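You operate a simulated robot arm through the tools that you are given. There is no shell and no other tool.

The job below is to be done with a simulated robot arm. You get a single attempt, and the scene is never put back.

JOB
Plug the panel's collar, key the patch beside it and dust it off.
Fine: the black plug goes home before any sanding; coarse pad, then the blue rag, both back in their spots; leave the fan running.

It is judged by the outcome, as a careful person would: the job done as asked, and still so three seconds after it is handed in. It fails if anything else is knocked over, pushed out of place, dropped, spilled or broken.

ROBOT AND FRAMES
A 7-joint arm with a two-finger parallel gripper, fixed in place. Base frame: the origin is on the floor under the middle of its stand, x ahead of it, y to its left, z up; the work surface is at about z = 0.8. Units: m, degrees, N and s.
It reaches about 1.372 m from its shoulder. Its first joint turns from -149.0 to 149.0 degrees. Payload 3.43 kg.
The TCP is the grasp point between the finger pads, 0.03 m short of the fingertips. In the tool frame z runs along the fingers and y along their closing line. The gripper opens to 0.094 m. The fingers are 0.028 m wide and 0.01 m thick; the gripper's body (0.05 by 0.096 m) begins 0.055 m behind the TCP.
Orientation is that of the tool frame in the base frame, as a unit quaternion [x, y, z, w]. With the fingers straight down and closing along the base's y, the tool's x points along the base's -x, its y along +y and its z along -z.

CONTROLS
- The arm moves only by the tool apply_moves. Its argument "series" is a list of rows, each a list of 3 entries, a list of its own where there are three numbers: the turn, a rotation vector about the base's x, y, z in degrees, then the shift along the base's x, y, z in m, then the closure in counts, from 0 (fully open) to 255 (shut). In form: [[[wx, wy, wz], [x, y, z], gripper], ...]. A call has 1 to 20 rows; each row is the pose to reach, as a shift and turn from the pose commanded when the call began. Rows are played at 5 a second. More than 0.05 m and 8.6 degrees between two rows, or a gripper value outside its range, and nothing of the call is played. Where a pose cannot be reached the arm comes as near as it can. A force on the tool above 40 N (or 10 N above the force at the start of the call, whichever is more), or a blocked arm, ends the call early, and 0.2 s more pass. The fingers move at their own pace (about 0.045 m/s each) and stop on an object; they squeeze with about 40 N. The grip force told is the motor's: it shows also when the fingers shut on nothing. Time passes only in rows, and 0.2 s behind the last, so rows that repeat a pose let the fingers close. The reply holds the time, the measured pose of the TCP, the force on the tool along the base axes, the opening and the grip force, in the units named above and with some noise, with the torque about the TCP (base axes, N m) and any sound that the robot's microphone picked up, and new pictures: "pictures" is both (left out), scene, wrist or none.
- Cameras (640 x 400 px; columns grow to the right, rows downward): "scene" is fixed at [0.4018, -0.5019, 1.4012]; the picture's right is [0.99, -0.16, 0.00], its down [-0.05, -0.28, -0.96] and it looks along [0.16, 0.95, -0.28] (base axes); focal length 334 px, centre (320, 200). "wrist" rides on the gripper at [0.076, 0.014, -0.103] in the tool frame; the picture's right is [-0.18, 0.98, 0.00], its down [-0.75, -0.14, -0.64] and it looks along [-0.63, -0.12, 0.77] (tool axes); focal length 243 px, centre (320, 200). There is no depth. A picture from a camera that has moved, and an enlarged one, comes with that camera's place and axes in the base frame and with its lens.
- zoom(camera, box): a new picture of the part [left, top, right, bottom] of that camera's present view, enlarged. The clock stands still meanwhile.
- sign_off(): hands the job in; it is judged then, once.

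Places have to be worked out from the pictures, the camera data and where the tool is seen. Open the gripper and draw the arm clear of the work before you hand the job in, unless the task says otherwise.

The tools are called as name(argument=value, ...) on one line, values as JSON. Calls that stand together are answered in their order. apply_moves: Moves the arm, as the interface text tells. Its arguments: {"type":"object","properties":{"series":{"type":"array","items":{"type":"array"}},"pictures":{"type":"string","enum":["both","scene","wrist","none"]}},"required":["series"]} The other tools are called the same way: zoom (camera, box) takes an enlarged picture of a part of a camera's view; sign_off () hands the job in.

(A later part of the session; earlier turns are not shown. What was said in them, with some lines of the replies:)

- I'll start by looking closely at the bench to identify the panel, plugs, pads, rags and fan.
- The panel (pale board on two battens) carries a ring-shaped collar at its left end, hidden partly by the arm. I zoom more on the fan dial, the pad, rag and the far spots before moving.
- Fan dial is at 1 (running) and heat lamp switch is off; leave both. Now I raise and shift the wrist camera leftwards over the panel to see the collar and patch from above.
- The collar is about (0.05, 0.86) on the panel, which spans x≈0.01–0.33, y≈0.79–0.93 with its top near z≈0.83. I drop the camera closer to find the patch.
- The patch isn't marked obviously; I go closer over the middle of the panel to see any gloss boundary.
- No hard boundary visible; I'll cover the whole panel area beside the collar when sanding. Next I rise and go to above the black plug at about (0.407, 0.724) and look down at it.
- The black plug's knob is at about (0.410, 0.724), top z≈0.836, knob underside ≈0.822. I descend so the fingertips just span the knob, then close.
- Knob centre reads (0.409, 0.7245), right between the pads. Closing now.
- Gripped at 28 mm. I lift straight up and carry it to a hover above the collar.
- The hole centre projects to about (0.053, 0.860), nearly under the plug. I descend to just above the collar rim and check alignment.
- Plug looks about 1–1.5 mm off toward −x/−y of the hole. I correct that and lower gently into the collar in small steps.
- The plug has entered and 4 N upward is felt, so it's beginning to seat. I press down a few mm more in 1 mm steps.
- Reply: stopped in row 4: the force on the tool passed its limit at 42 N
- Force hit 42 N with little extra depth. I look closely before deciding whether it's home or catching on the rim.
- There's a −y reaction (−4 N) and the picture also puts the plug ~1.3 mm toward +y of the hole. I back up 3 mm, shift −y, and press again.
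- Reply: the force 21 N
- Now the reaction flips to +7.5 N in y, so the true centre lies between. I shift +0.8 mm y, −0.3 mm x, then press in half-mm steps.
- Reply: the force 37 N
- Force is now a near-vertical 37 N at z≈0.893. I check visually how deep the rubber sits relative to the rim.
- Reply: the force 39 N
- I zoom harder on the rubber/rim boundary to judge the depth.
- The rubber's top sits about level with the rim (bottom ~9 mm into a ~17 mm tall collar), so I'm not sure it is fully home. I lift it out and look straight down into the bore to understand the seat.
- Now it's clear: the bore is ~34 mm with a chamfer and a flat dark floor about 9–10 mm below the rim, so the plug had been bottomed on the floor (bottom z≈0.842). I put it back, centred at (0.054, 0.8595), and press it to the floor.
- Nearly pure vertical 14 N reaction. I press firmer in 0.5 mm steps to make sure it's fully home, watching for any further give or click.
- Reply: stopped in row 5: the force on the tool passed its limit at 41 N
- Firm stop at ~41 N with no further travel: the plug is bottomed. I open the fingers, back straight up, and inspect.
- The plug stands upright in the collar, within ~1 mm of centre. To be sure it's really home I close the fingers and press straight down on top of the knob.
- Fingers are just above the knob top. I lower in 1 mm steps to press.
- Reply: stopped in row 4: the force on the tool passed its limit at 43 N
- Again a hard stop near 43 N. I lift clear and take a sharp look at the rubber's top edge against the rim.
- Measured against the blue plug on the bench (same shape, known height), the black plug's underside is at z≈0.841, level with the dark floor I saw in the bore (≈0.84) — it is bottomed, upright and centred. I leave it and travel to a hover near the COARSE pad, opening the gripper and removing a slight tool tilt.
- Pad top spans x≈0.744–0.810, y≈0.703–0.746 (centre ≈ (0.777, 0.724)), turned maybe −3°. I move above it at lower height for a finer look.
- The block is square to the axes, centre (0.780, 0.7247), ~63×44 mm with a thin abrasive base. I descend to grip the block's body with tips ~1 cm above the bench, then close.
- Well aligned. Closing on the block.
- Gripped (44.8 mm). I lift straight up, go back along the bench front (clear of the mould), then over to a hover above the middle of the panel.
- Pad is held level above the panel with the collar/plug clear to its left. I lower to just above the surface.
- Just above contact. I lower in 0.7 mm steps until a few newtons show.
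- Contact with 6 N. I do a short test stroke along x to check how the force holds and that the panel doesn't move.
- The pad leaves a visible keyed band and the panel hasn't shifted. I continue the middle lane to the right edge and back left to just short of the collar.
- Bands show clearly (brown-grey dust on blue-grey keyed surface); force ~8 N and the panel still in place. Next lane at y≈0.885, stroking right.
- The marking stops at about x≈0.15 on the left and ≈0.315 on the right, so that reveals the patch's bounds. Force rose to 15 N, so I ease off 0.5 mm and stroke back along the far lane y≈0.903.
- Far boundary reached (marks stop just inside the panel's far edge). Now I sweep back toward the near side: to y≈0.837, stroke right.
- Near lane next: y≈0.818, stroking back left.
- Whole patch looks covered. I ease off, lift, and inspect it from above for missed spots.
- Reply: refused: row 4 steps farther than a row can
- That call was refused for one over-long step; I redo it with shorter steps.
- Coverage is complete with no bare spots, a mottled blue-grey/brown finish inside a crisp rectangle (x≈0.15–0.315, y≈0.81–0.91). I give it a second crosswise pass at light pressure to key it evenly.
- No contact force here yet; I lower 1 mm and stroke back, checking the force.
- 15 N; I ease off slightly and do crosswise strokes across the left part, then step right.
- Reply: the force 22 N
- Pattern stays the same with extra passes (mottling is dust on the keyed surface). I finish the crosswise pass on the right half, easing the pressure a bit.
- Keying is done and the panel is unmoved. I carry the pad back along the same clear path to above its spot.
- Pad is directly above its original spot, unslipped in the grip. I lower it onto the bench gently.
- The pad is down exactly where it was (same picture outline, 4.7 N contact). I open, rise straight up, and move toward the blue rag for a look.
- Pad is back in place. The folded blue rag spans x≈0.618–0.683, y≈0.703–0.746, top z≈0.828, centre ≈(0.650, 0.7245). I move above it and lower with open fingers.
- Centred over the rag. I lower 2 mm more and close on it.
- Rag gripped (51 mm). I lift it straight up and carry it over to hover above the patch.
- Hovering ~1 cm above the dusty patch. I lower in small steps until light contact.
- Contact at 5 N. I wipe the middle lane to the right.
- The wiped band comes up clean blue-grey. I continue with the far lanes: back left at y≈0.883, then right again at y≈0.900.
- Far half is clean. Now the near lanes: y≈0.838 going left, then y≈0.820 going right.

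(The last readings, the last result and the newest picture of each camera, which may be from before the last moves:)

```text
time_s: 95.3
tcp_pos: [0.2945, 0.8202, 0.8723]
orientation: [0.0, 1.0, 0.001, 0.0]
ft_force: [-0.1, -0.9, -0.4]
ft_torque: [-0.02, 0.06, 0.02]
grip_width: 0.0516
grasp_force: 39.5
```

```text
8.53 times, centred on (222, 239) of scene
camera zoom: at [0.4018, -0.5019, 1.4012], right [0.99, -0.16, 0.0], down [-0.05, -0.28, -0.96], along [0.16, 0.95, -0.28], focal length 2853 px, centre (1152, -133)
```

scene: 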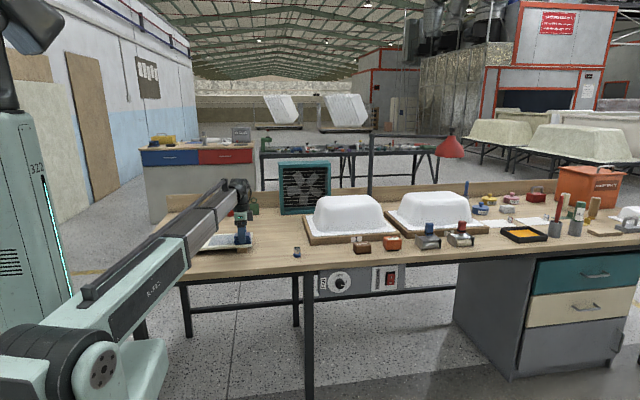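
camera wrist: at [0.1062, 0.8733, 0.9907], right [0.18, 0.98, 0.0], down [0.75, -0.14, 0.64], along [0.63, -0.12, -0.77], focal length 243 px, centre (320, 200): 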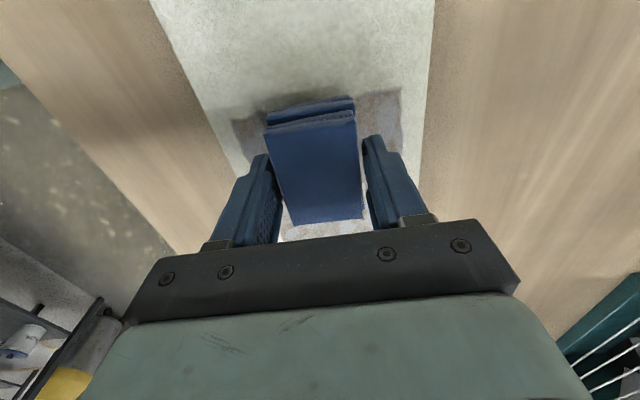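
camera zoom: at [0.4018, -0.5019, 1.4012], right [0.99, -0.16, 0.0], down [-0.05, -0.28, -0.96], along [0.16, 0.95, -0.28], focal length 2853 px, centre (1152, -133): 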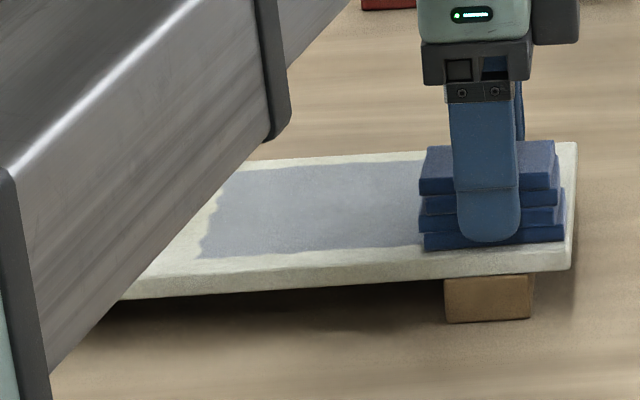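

Everything visible is clean now, but contact faded at the right end. I lift and look at what's under the rag.

apply_moves(series=[[[0, 0, 0], [0, 0.003, 0.01], 255], [[0, 0, 0], [0, 0.01, 0.04], 255], [[0, 0, 0], [0.02, 0.01, 0.08], 255], [[0, 0, 0], [0.03, 0.01, 0.11], 255], [[0, 0, 0], [0.03, 0.01, 0.11], 255]], pictures="scene")

zoom(camera="scene", box=[190, 222, 260, 258])

zoom(camera="scene", box=[220, 190, 270, 230])

```text
time_s: 96.5
tcp_pos: [0.3235, 0.8303, 0.9844]
orientation: [0.0, 1.0, 0.001, -0.001]
ft_force: [-0.3, 0.8, -0.4]
ft_torque: [0.01, -0.01, 0.02]
grip_width: 0.0513
grasp_force: 40.3
```

scene: 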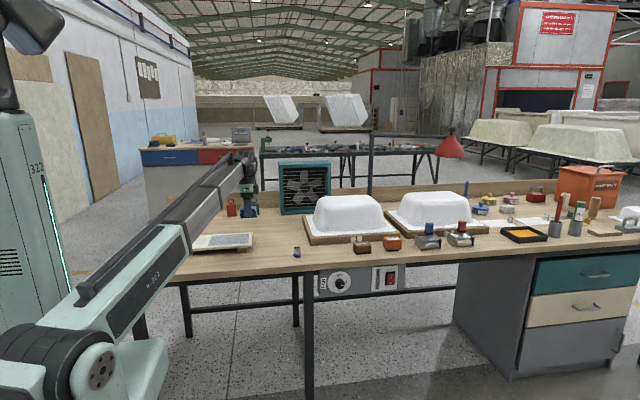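

```text
9.14 times, centred on (225, 240) of scene
camera zoom: at [0.4018, -0.5019, 1.4012], right [0.99, -0.16, 0.0], down [-0.05, -0.28, -0.96], along [0.16, 0.95, -0.28], focal length 3056 px, centre (1189, -166)
```

zoom: 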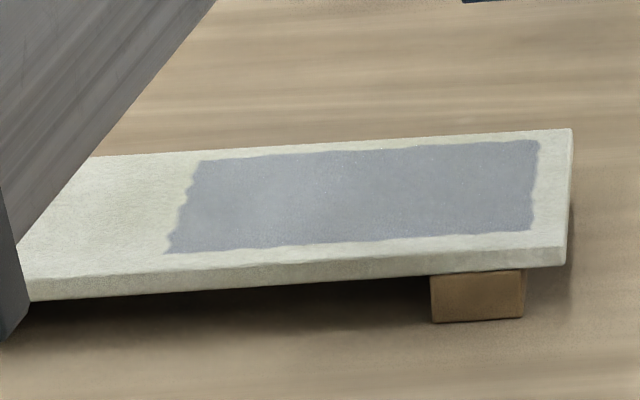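

```text
10.00 times, centred on (245, 210) of scene
camera zoom: at [0.4018, -0.5019, 1.4012], right [0.99, -0.16, 0.0], down [-0.05, -0.28, -0.96], along [0.16, 0.95, -0.28], focal length 3343 px, centre (1070, 100)
```

zoom: 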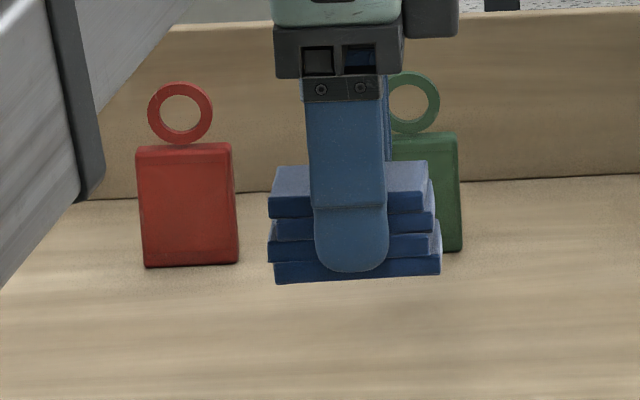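

The patch is uniformly clean blue-grey. I check the borders at higher zoom for leftover dust.

zoom(camera="scene", box=[198, 234, 228, 254])

zoom(camera="scene", box=[225, 230, 255, 250])

zoom(camera="wrist", box=[210, 0, 450, 240])

```text
16.00 times, centred on (213, 244) of scene
camera zoom: at [0.4018, -0.5019, 1.4012], right [0.99, -0.16, 0.0], down [-0.05, -0.28, -0.96], along [0.16, 0.95, -0.28], focal length 5349 px, centre (2032, -504)
```

zoom: 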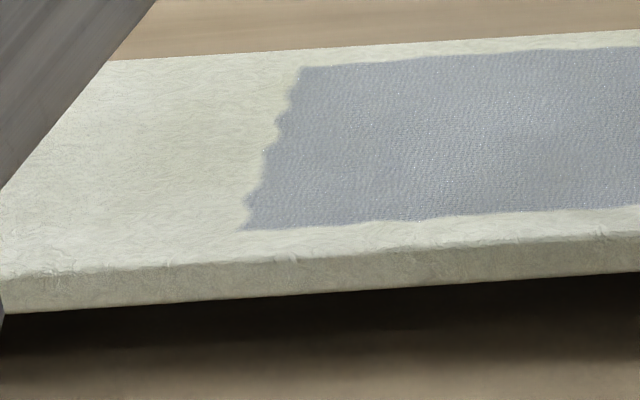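

```text
16.00 times, centred on (240, 240) of scene
camera zoom: at [0.4018, -0.5019, 1.4012], right [0.99, -0.16, 0.0], down [-0.05, -0.28, -0.96], along [0.16, 0.95, -0.28], focal length 5349 px, centre (1600, -440)
```

zoom: 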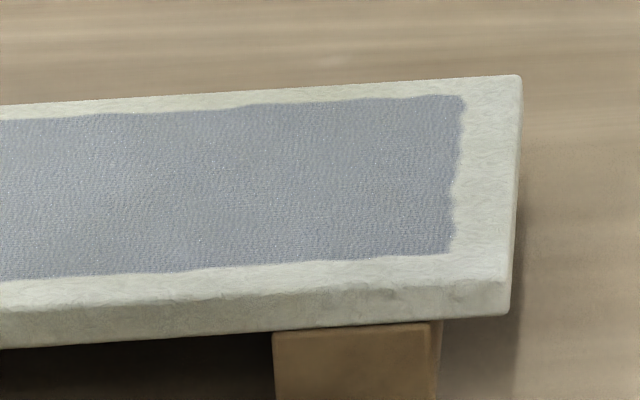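

```text
1.67 times, centred on (330, 120) of wrist
camera zoom: at [0.2475, 0.8439, 1.086], right [0.18, 0.98, 0.0], down [0.75, -0.14, 0.64], along [0.63, -0.12, -0.77], focal length 404 px, centre (303, 333)
```

zoom: 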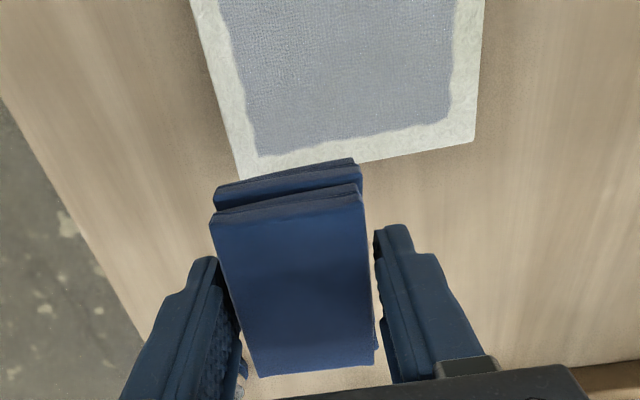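

All clean with no dust left, edges included. I carry the rag back to above its spot.

apply_moves(series=[[[0, 0, 0], [0.025, -0.035, 0], 255], [[0, 0, 0], [0.05, -0.07, 0], 255], [[0, 0, 0], [0.08, -0.1, 0], 255], [[0, 0, 0], [0.125, -0.106, 0], 255], [[0, 0, 0], [0.17, -0.106, 0], 255], [[0, 0, 0], [0.215, -0.106, 0], 255], [[0, 0, 0], [0.26, -0.106, 0], 255], [[0, 0, 0], [0.3, -0.106, 0], 255], [[0, 0, 0], [0.327, -0.106, 0], 255], [[0, 0, 0], [0.327, -0.106, -0.04], 255], [[0, 0, 0], [0.327, -0.106, -0.08], 255], [[0, 0, 0], [0.327, -0.106, -0.11], 255], [[0, 0, 0], [0.327, -0.106, -0.125], 255], [[0, 0, 0], [0.327, -0.106, -0.135], 255], [[0, 0, 0], [0.327, -0.106, -0.135], 255]], pictures="both")

zoom(camera="scene", box=[315, 225, 360, 262])

```text
time_s: 99.7
tcp_pos: [0.6501, 0.7256, 0.8478]
orientation: [0.001, 1.0, 0.001, 0.001]
ft_force: [0.3, -0.3, -1.4]
ft_torque: [-0.01, -0.02, -0.01]
grip_width: 0.0515
grasp_force: 39.9
camera wrist: at [0.574, 0.7383, 0.9505], right [0.18, 0.98, 0.0], down [0.75, -0.14, 0.64], along [0.63, -0.12, -0.77], focal length 243 px, centre (320, 200)
```

scene: 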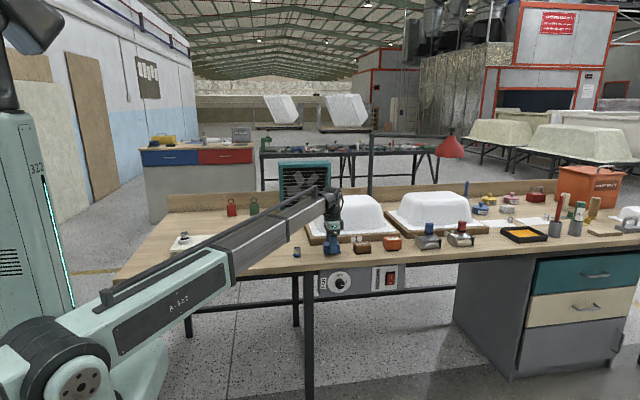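
wrist: 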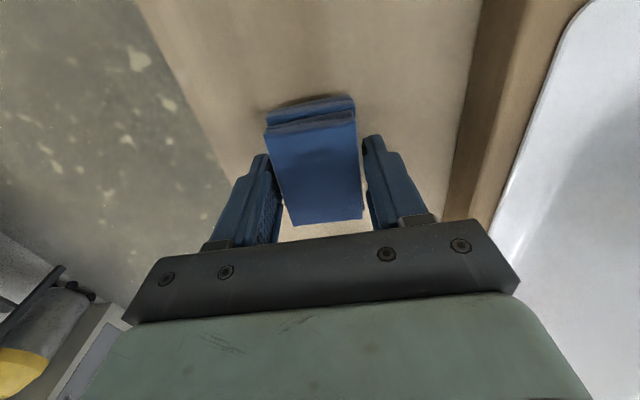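

```text
10.81 times, centred on (338, 244) of scene
camera zoom: at [0.4018, -0.5019, 1.4012], right [0.99, -0.16, 0.0], down [-0.05, -0.28, -0.96], along [0.16, 0.95, -0.28], focal length 3614 px, centre (131, -270)
```

zoom: 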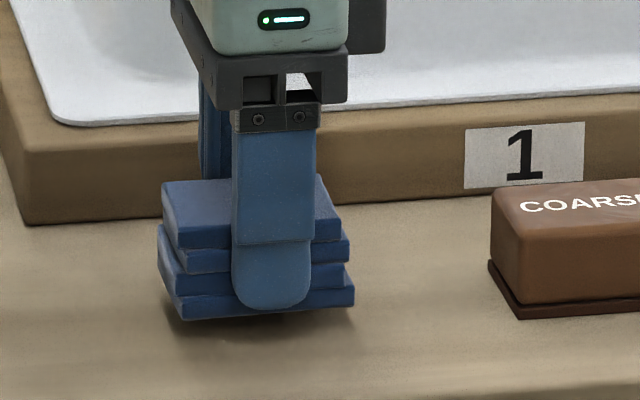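

About 1 cm above its spot, lined up with the original outline. I lower it to the bench.

apply_moves(series=[[[0, 0, 0], [0, 0, -0.004], 255], [[0, 0, 0], [0, 0, -0.007], 255], [[0, 0, 0], [0, 0, -0.009], 255], [[0, 0, 0], [0, 0, -0.01], 255], [[0, 0, 0], [0, 0, -0.01], 255]], pictures="none")

zoom(camera="scene", box=[315, 225, 360, 262])

```text
time_s: 100.9
tcp_pos: [0.6507, 0.7242, 0.8377]
orientation: [0.001, 1.0, 0.0, 0.0]
ft_force: [0.1, 0.4, -0.6]
ft_torque: [-0.06, 0.01, -0.02]
grip_width: 0.0515
grasp_force: 40.0
```

```text
10.81 times, centred on (338, 244) of scene
camera zoom: at [0.4018, -0.5019, 1.4012], right [0.99, -0.16, 0.0], down [-0.05, -0.28, -0.96], along [0.16, 0.95, -0.28], focal length 3614 px, centre (131, -270)
```

zoom: 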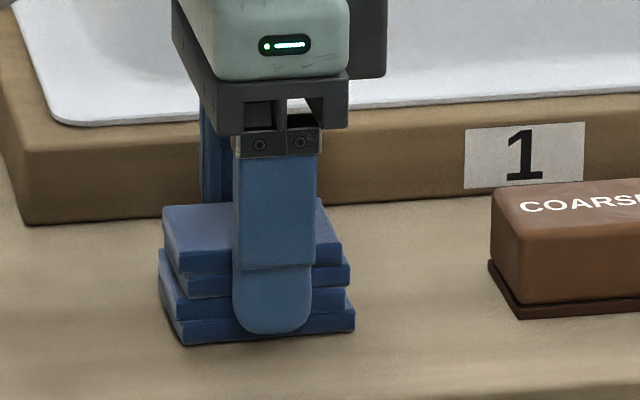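

The picture matches the original placement but contact force is nil; I ease down another fraction before releasing.

apply_moves(series=[[[0, 0, 0], [0, 0, -0.0005], 255], [[0, 0, 0], [0, 0, -0.001], 255], [[0, 0, 0], [0, 0, -0.001], 255]], pictures="none")

```text
time_s: 101.7
tcp_pos: [0.6503, 0.7241, 0.838]
orientation: [0.001, 1.0, 0.001, 0.001]
ft_force: [0.2, 0.2, -1.0]
ft_torque: [0.0, -0.02, 0.0]
grip_width: 0.0514
grasp_force: 39.7
```

apply_moves(series=[[[0, 0, 0], [0, 0, -0.0007], 255], [[0, 0, 0], [0, 0, -0.0014], 255], [[0, 0, 0], [0, 0, -0.0014], 255]], pictures="none")

```text
time_s: 102.5
tcp_pos: [0.6508, 0.7238, 0.8368]
orientation: [0.0, 1.0, 0.001, 0.001]
ft_force: [1.0, 0.4, 16.5]
ft_torque: [-0.04, 0.09, 0.02]
grip_width: 0.0514
grasp_force: 39.8
```

Now it's on the bench. I relieve the pressure slightly, open, and rise straight up.

apply_moves(series=[[[0, 0, 0], [0, 0, 0.0009], 255], [[0, 0, 0], [0, 0, 0.0009], 200], [[0, 0, 0], [0, 0, 0.0009], 100], [[0, 0, 0], [0, 0, 0.0009], 0], [[0, 0, 0], [0, 0, 0.0009], 0], [[0, 0, 0], [0, 0, 0.0009], 0], [[0, 0, 0], [0, 0, 0.02], 0], [[0, 0, 0], [0, 0, 0.06], 0], [[0, 0, 0], [0, 0, 0.1], 0], [[0, 0, 0], [-0.02, 0, 0.14], 0], [[0, 0, 0], [-0.06, 0, 0.16], 0], [[0, 0, 0], [-0.1, 0, 0.16], 0], [[0, 0, 0], [-0.1, 0, 0.16], 0]], pictures="both")

zoom(camera="scene", box=[315, 225, 385, 262])

zoom(camera="scene", box=[165, 220, 260, 262])

zoom(camera="scene", box=[179, 230, 199, 243])

```text
time_s: 105.3
tcp_pos: [0.5498, 0.723, 0.9965]
orientation: [0.001, 1.0, 0.001, 0.001]
ft_force: [0.3, 0.4, -0.4]
ft_torque: [0.0, 0.03, -0.05]
grip_width: 0.0939
grasp_force: 0.0
camera wrist: at [0.4733, 0.7374, 1.0991], right [0.19, 0.98, 0.0], down [0.75, -0.14, 0.64], along [0.63, -0.12, -0.77], focal length 243 px, centre (320, 200)
```

scene: 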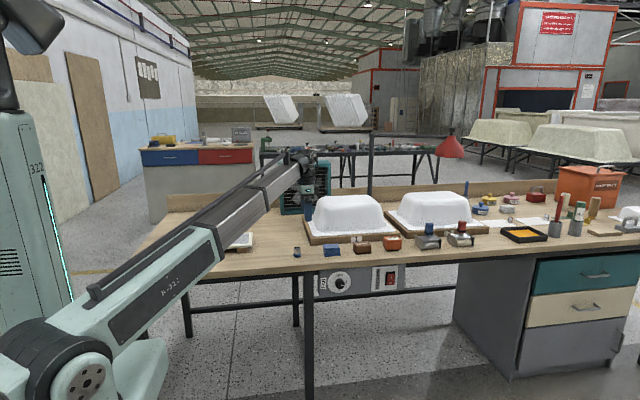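
wrist: 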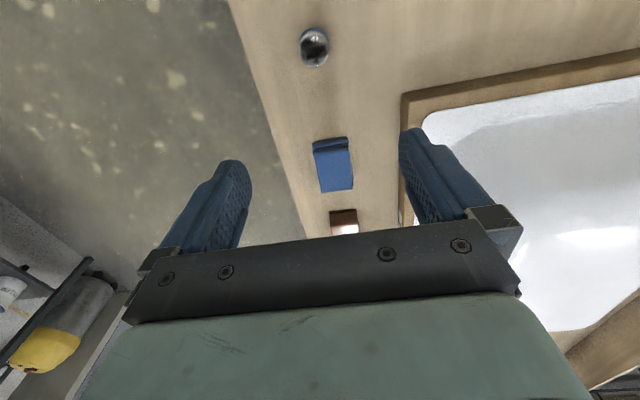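

```text
9.14 times, centred on (350, 244) of scene
camera zoom: at [0.4018, -0.5019, 1.4012], right [0.99, -0.16, 0.0], down [-0.05, -0.28, -0.96], along [0.16, 0.95, -0.28], focal length 3056 px, centre (46, -198)
```

zoom: 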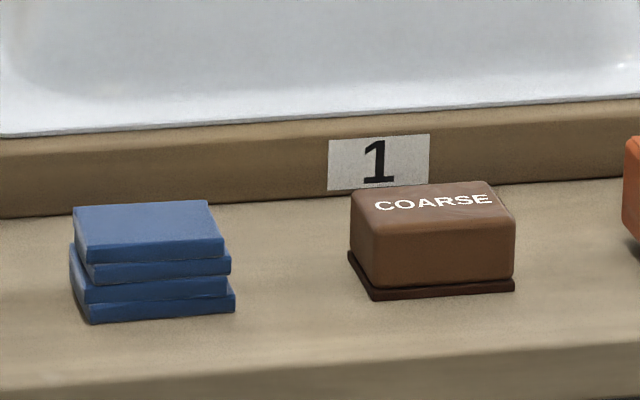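

```text
6.74 times, centred on (212, 241) of scene
camera zoom: at [0.4018, -0.5019, 1.4012], right [0.99, -0.16, 0.0], down [-0.05, -0.28, -0.96], along [0.16, 0.95, -0.28], focal length 2252 px, centre (1044, -76)
```

zoom: 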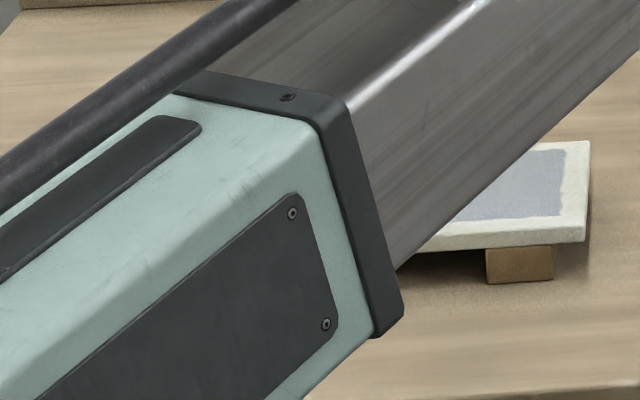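

```text
16.00 times, centred on (189, 236) of scene
camera zoom: at [0.4018, -0.5019, 1.4012], right [0.99, -0.16, 0.0], down [-0.05, -0.28, -0.96], along [0.16, 0.95, -0.28], focal length 5349 px, centre (2416, -384)
```

zoom: 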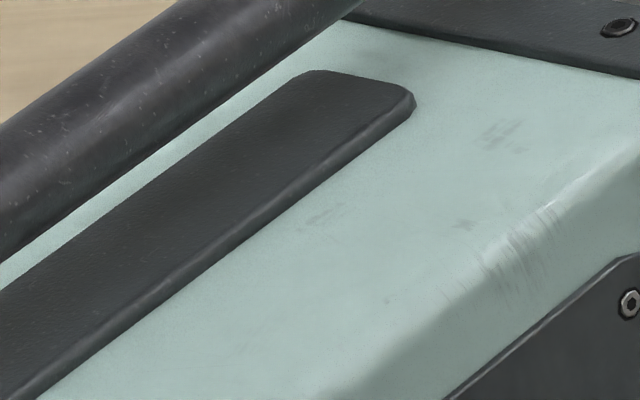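

Rag and pad are both back as they were. I raise the arm and swing left/high so I can re-check the plug and the whole bench.

apply_moves(series=[[[0, 0, 0], [-0.03, 0, 0.03], 0], [[0, 0, 0], [-0.065, 0, 0.06], 0], [[0, 0, 0], [-0.1, 0, 0.09], 0], [[0, 0, 0], [-0.14, 0, 0.115], 0], [[0, 0, 0], [-0.185, 0.005, 0.13], 0], [[0, 0, 0], [-0.23, 0.015, 0.14], 0], [[0, 0, 0], [-0.275, 0.025, 0.15], 0], [[0, 0, 0], [-0.32, 0.035, 0.16], 0], [[0, 0, 0], [-0.365, 0.045, 0.17], 0], [[0, 0, 0], [-0.41, 0.055, 0.175], 0], [[0, 0, 0], [-0.455, 0.07, 0.175], 0], [[0, 0, 0], [-0.49, 0.08, 0.175], 0], [[0, 0, 0], [-0.5, 0.085, 0.175], 0], [[0, 0, 0], [-0.5, 0.085, 0.175], 0]], pictures="both")

zoom(camera="scene", box=[179, 228, 203, 247])

zoom(camera="wrist", box=[330, 40, 380, 80])

zoom(camera="scene", box=[155, 220, 265, 270])

```text
time_s: 108.3
tcp_pos: [0.0498, 0.8096, 1.1702]
orientation: [0.001, 1.0, 0.001, 0.0]
ft_force: [0.3, -0.7, 0.9]
ft_torque: [0.01, 0.02, 0.0]
grip_width: 0.0941
grasp_force: 0.0
camera wrist: at [-0.025, 0.8234, 1.2736], right [0.19, 0.98, 0.0], down [0.75, -0.14, 0.64], along [0.63, -0.12, -0.77], focal length 243 px, centre (320, 200)
```

scene: 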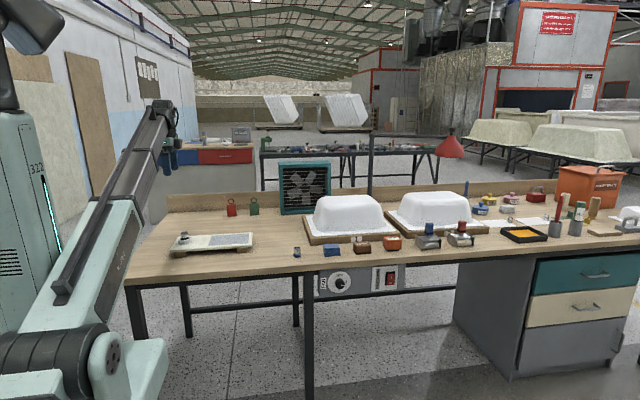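
wrist: 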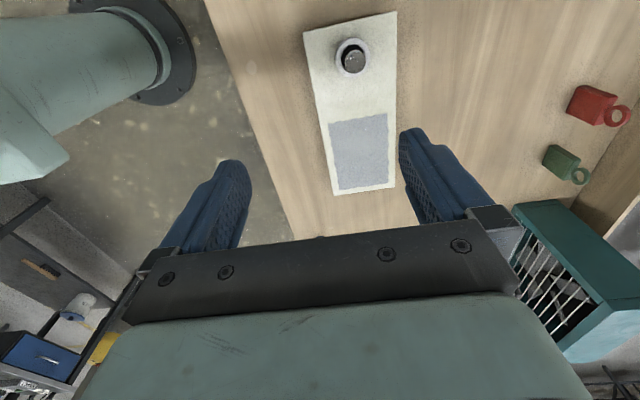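

```text
16.00 times, centred on (191, 238) of scene
camera zoom: at [0.4018, -0.5019, 1.4012], right [0.99, -0.16, 0.0], down [-0.05, -0.28, -0.96], along [0.16, 0.95, -0.28], focal length 5349 px, centre (2384, -400)
```

zoom: 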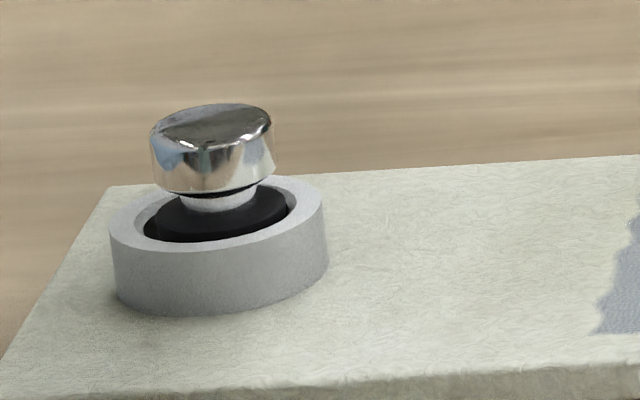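

```text
10.00 times, centred on (355, 60) of wrist
camera zoom: at [-0.025, 0.8234, 1.2736], right [0.19, 0.98, 0.0], down [0.75, -0.14, 0.64], along [0.63, -0.12, -0.77], focal length 2426 px, centre (-30, 1600)
```

zoom: 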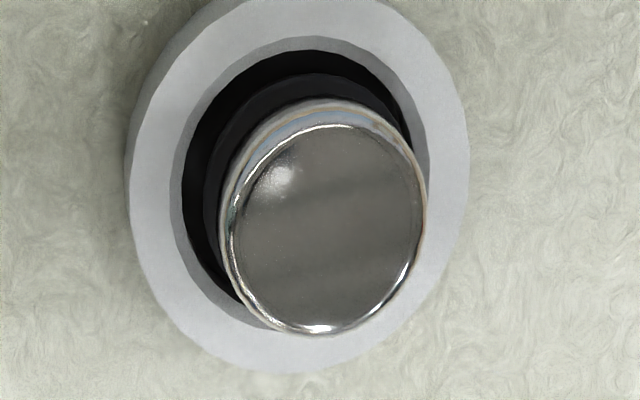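

```text
5.82 times, centred on (210, 245) of scene
camera zoom: at [0.4018, -0.5019, 1.4012], right [0.99, -0.16, 0.0], down [-0.05, -0.28, -0.96], along [0.16, 0.95, -0.28], focal length 1945 px, centre (960, -62)
```

zoom: 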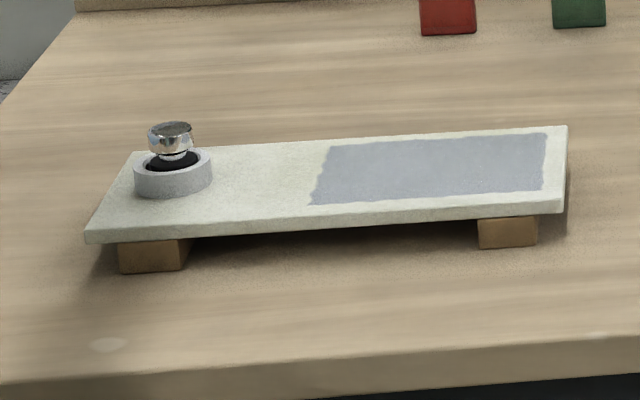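

The plug sits level in the collar, the patch is keyed and clean, the panel unmoved. I withdraw the arm in front of the bench, then check the fan dial and other items one last time.

apply_moves(series=[[[0, 0, 0], [0.02, -0.03, 0.02], 0], [[0, 0, 0], [0.05, -0.06, 0.03], 0], [[0, 0, 0], [0.08, -0.09, 0.04], 0], [[0, 0, 0], [0.11, -0.12, 0.04], 0], [[0, 0, 0], [0.14, -0.15, 0.04], 0], [[0, 0, 0], [0.17, -0.18, 0.04], 0], [[0, 0, 0], [0.19, -0.2, 0.04], 0], [[0, 0, 0], [0.19, -0.2, 0.04], 0]], pictures="both")

zoom(camera="scene", box=[260, 150, 400, 300])

zoom(camera="scene", box=[380, 170, 640, 290])

zoom(camera="wrist", box=[200, 0, 640, 260])

```text
time_s: 110.1
tcp_pos: [0.2506, 0.6374, 1.1566]
orientation: [0.001, 1.0, 0.029, 0.009]
ft_force: [0.0, -0.1, 0.3]
ft_torque: [0.0, 0.01, -0.01]
grip_width: 0.094
grasp_force: 0.1
out of reach, approached as far as the arm can: row 1, 2, 3, 4, 5, 6, 7, 8
camera wrist: at [0.1724, 0.6454, 1.2596], right [0.18, 0.98, 0.06], down [0.74, -0.18, 0.65], along [0.64, -0.07, -0.76], focal length 243 px, centre (320, 200)
```

scene: 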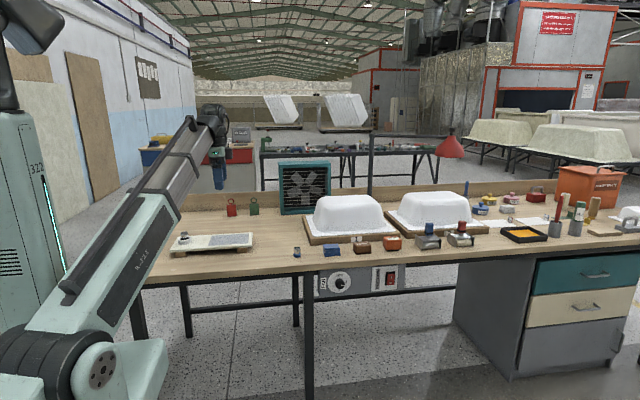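
wrist: 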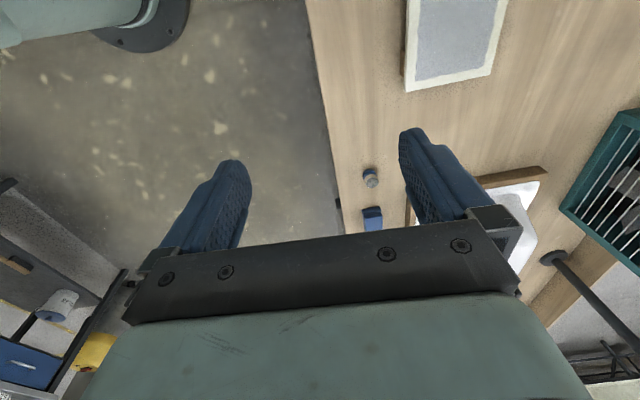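

```text
2.67 times, centred on (330, 225) of scene
camera zoom: at [0.4018, -0.5019, 1.4012], right [0.99, -0.16, 0.0], down [-0.05, -0.28, -0.96], along [0.16, 0.95, -0.28], focal length 892 px, centre (293, 133)
```

zoom: 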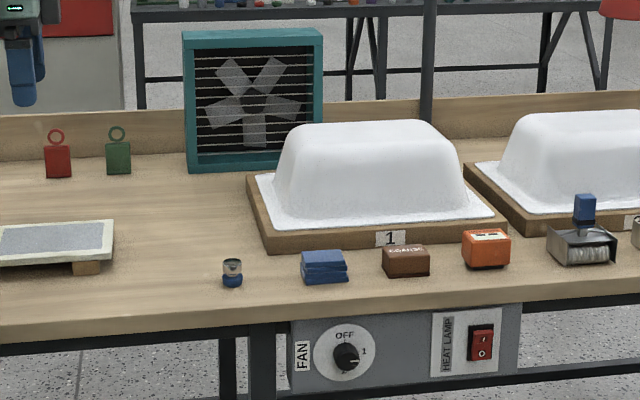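

```text
2.46 times, centred on (510, 230) of scene
camera zoom: at [0.4018, -0.5019, 1.4012], right [0.99, -0.16, 0.0], down [-0.05, -0.28, -0.96], along [0.16, 0.95, -0.28], focal length 823 px, centre (-148, 126)
```

zoom: 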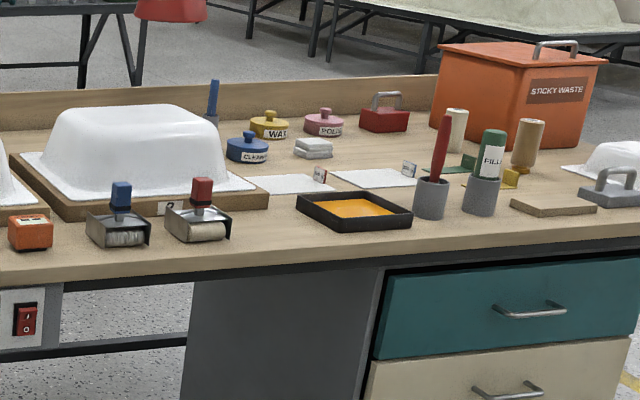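

```text
1.45 times, centred on (420, 130) of wrist
camera zoom: at [0.1724, 0.6454, 1.2596], right [0.18, 0.98, 0.06], down [0.74, -0.18, 0.65], along [0.64, -0.07, -0.76], focal length 353 px, centre (174, 302)
```

zoom: 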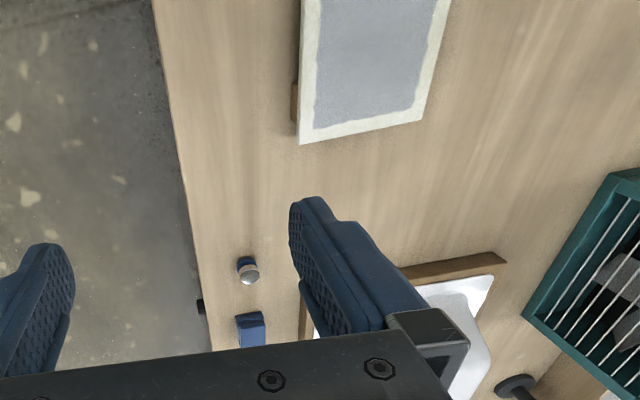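

The black plug is seated in the collar, and the patch is keyed and wiped clean. Pad and rag are back in their spots, the fan dial is still at 1 with the blades turning, and nothing else on the bench has moved. The gripper is open and the arm is clear, so I hand the job in.

sign_off()

```text
The job is handed in.
```

I've handed the job in with every step done. Whether the plug counts as fully home is the one point I inferred rather than measured.

- **Plug:** The black plug went into the panel's collar before any sanding. I pressed it to about 42 N and it stopped at the same height at each position I tried, which fits it resting on the flat bottom of the collar. It stands level, with roughly 4–5 mm of rubber showing above the rim. No click or other sound was reported.
- **Patch:** I sanded it with the coarse pad lengthways, then crosswise. Close-up views showed it fully covered with no bare spots.
- **Dusting:** I wiped the whole patch with the blue rag. It came up an even clean grey, edges included.
- **Tools and fan:** The pad and rag are back where they started. The fan dial is still at 1 with the blades turning.

In the final pictures the panel and everything else on the bench look undisturbed. The gripper is open and the arm is clear of the work.
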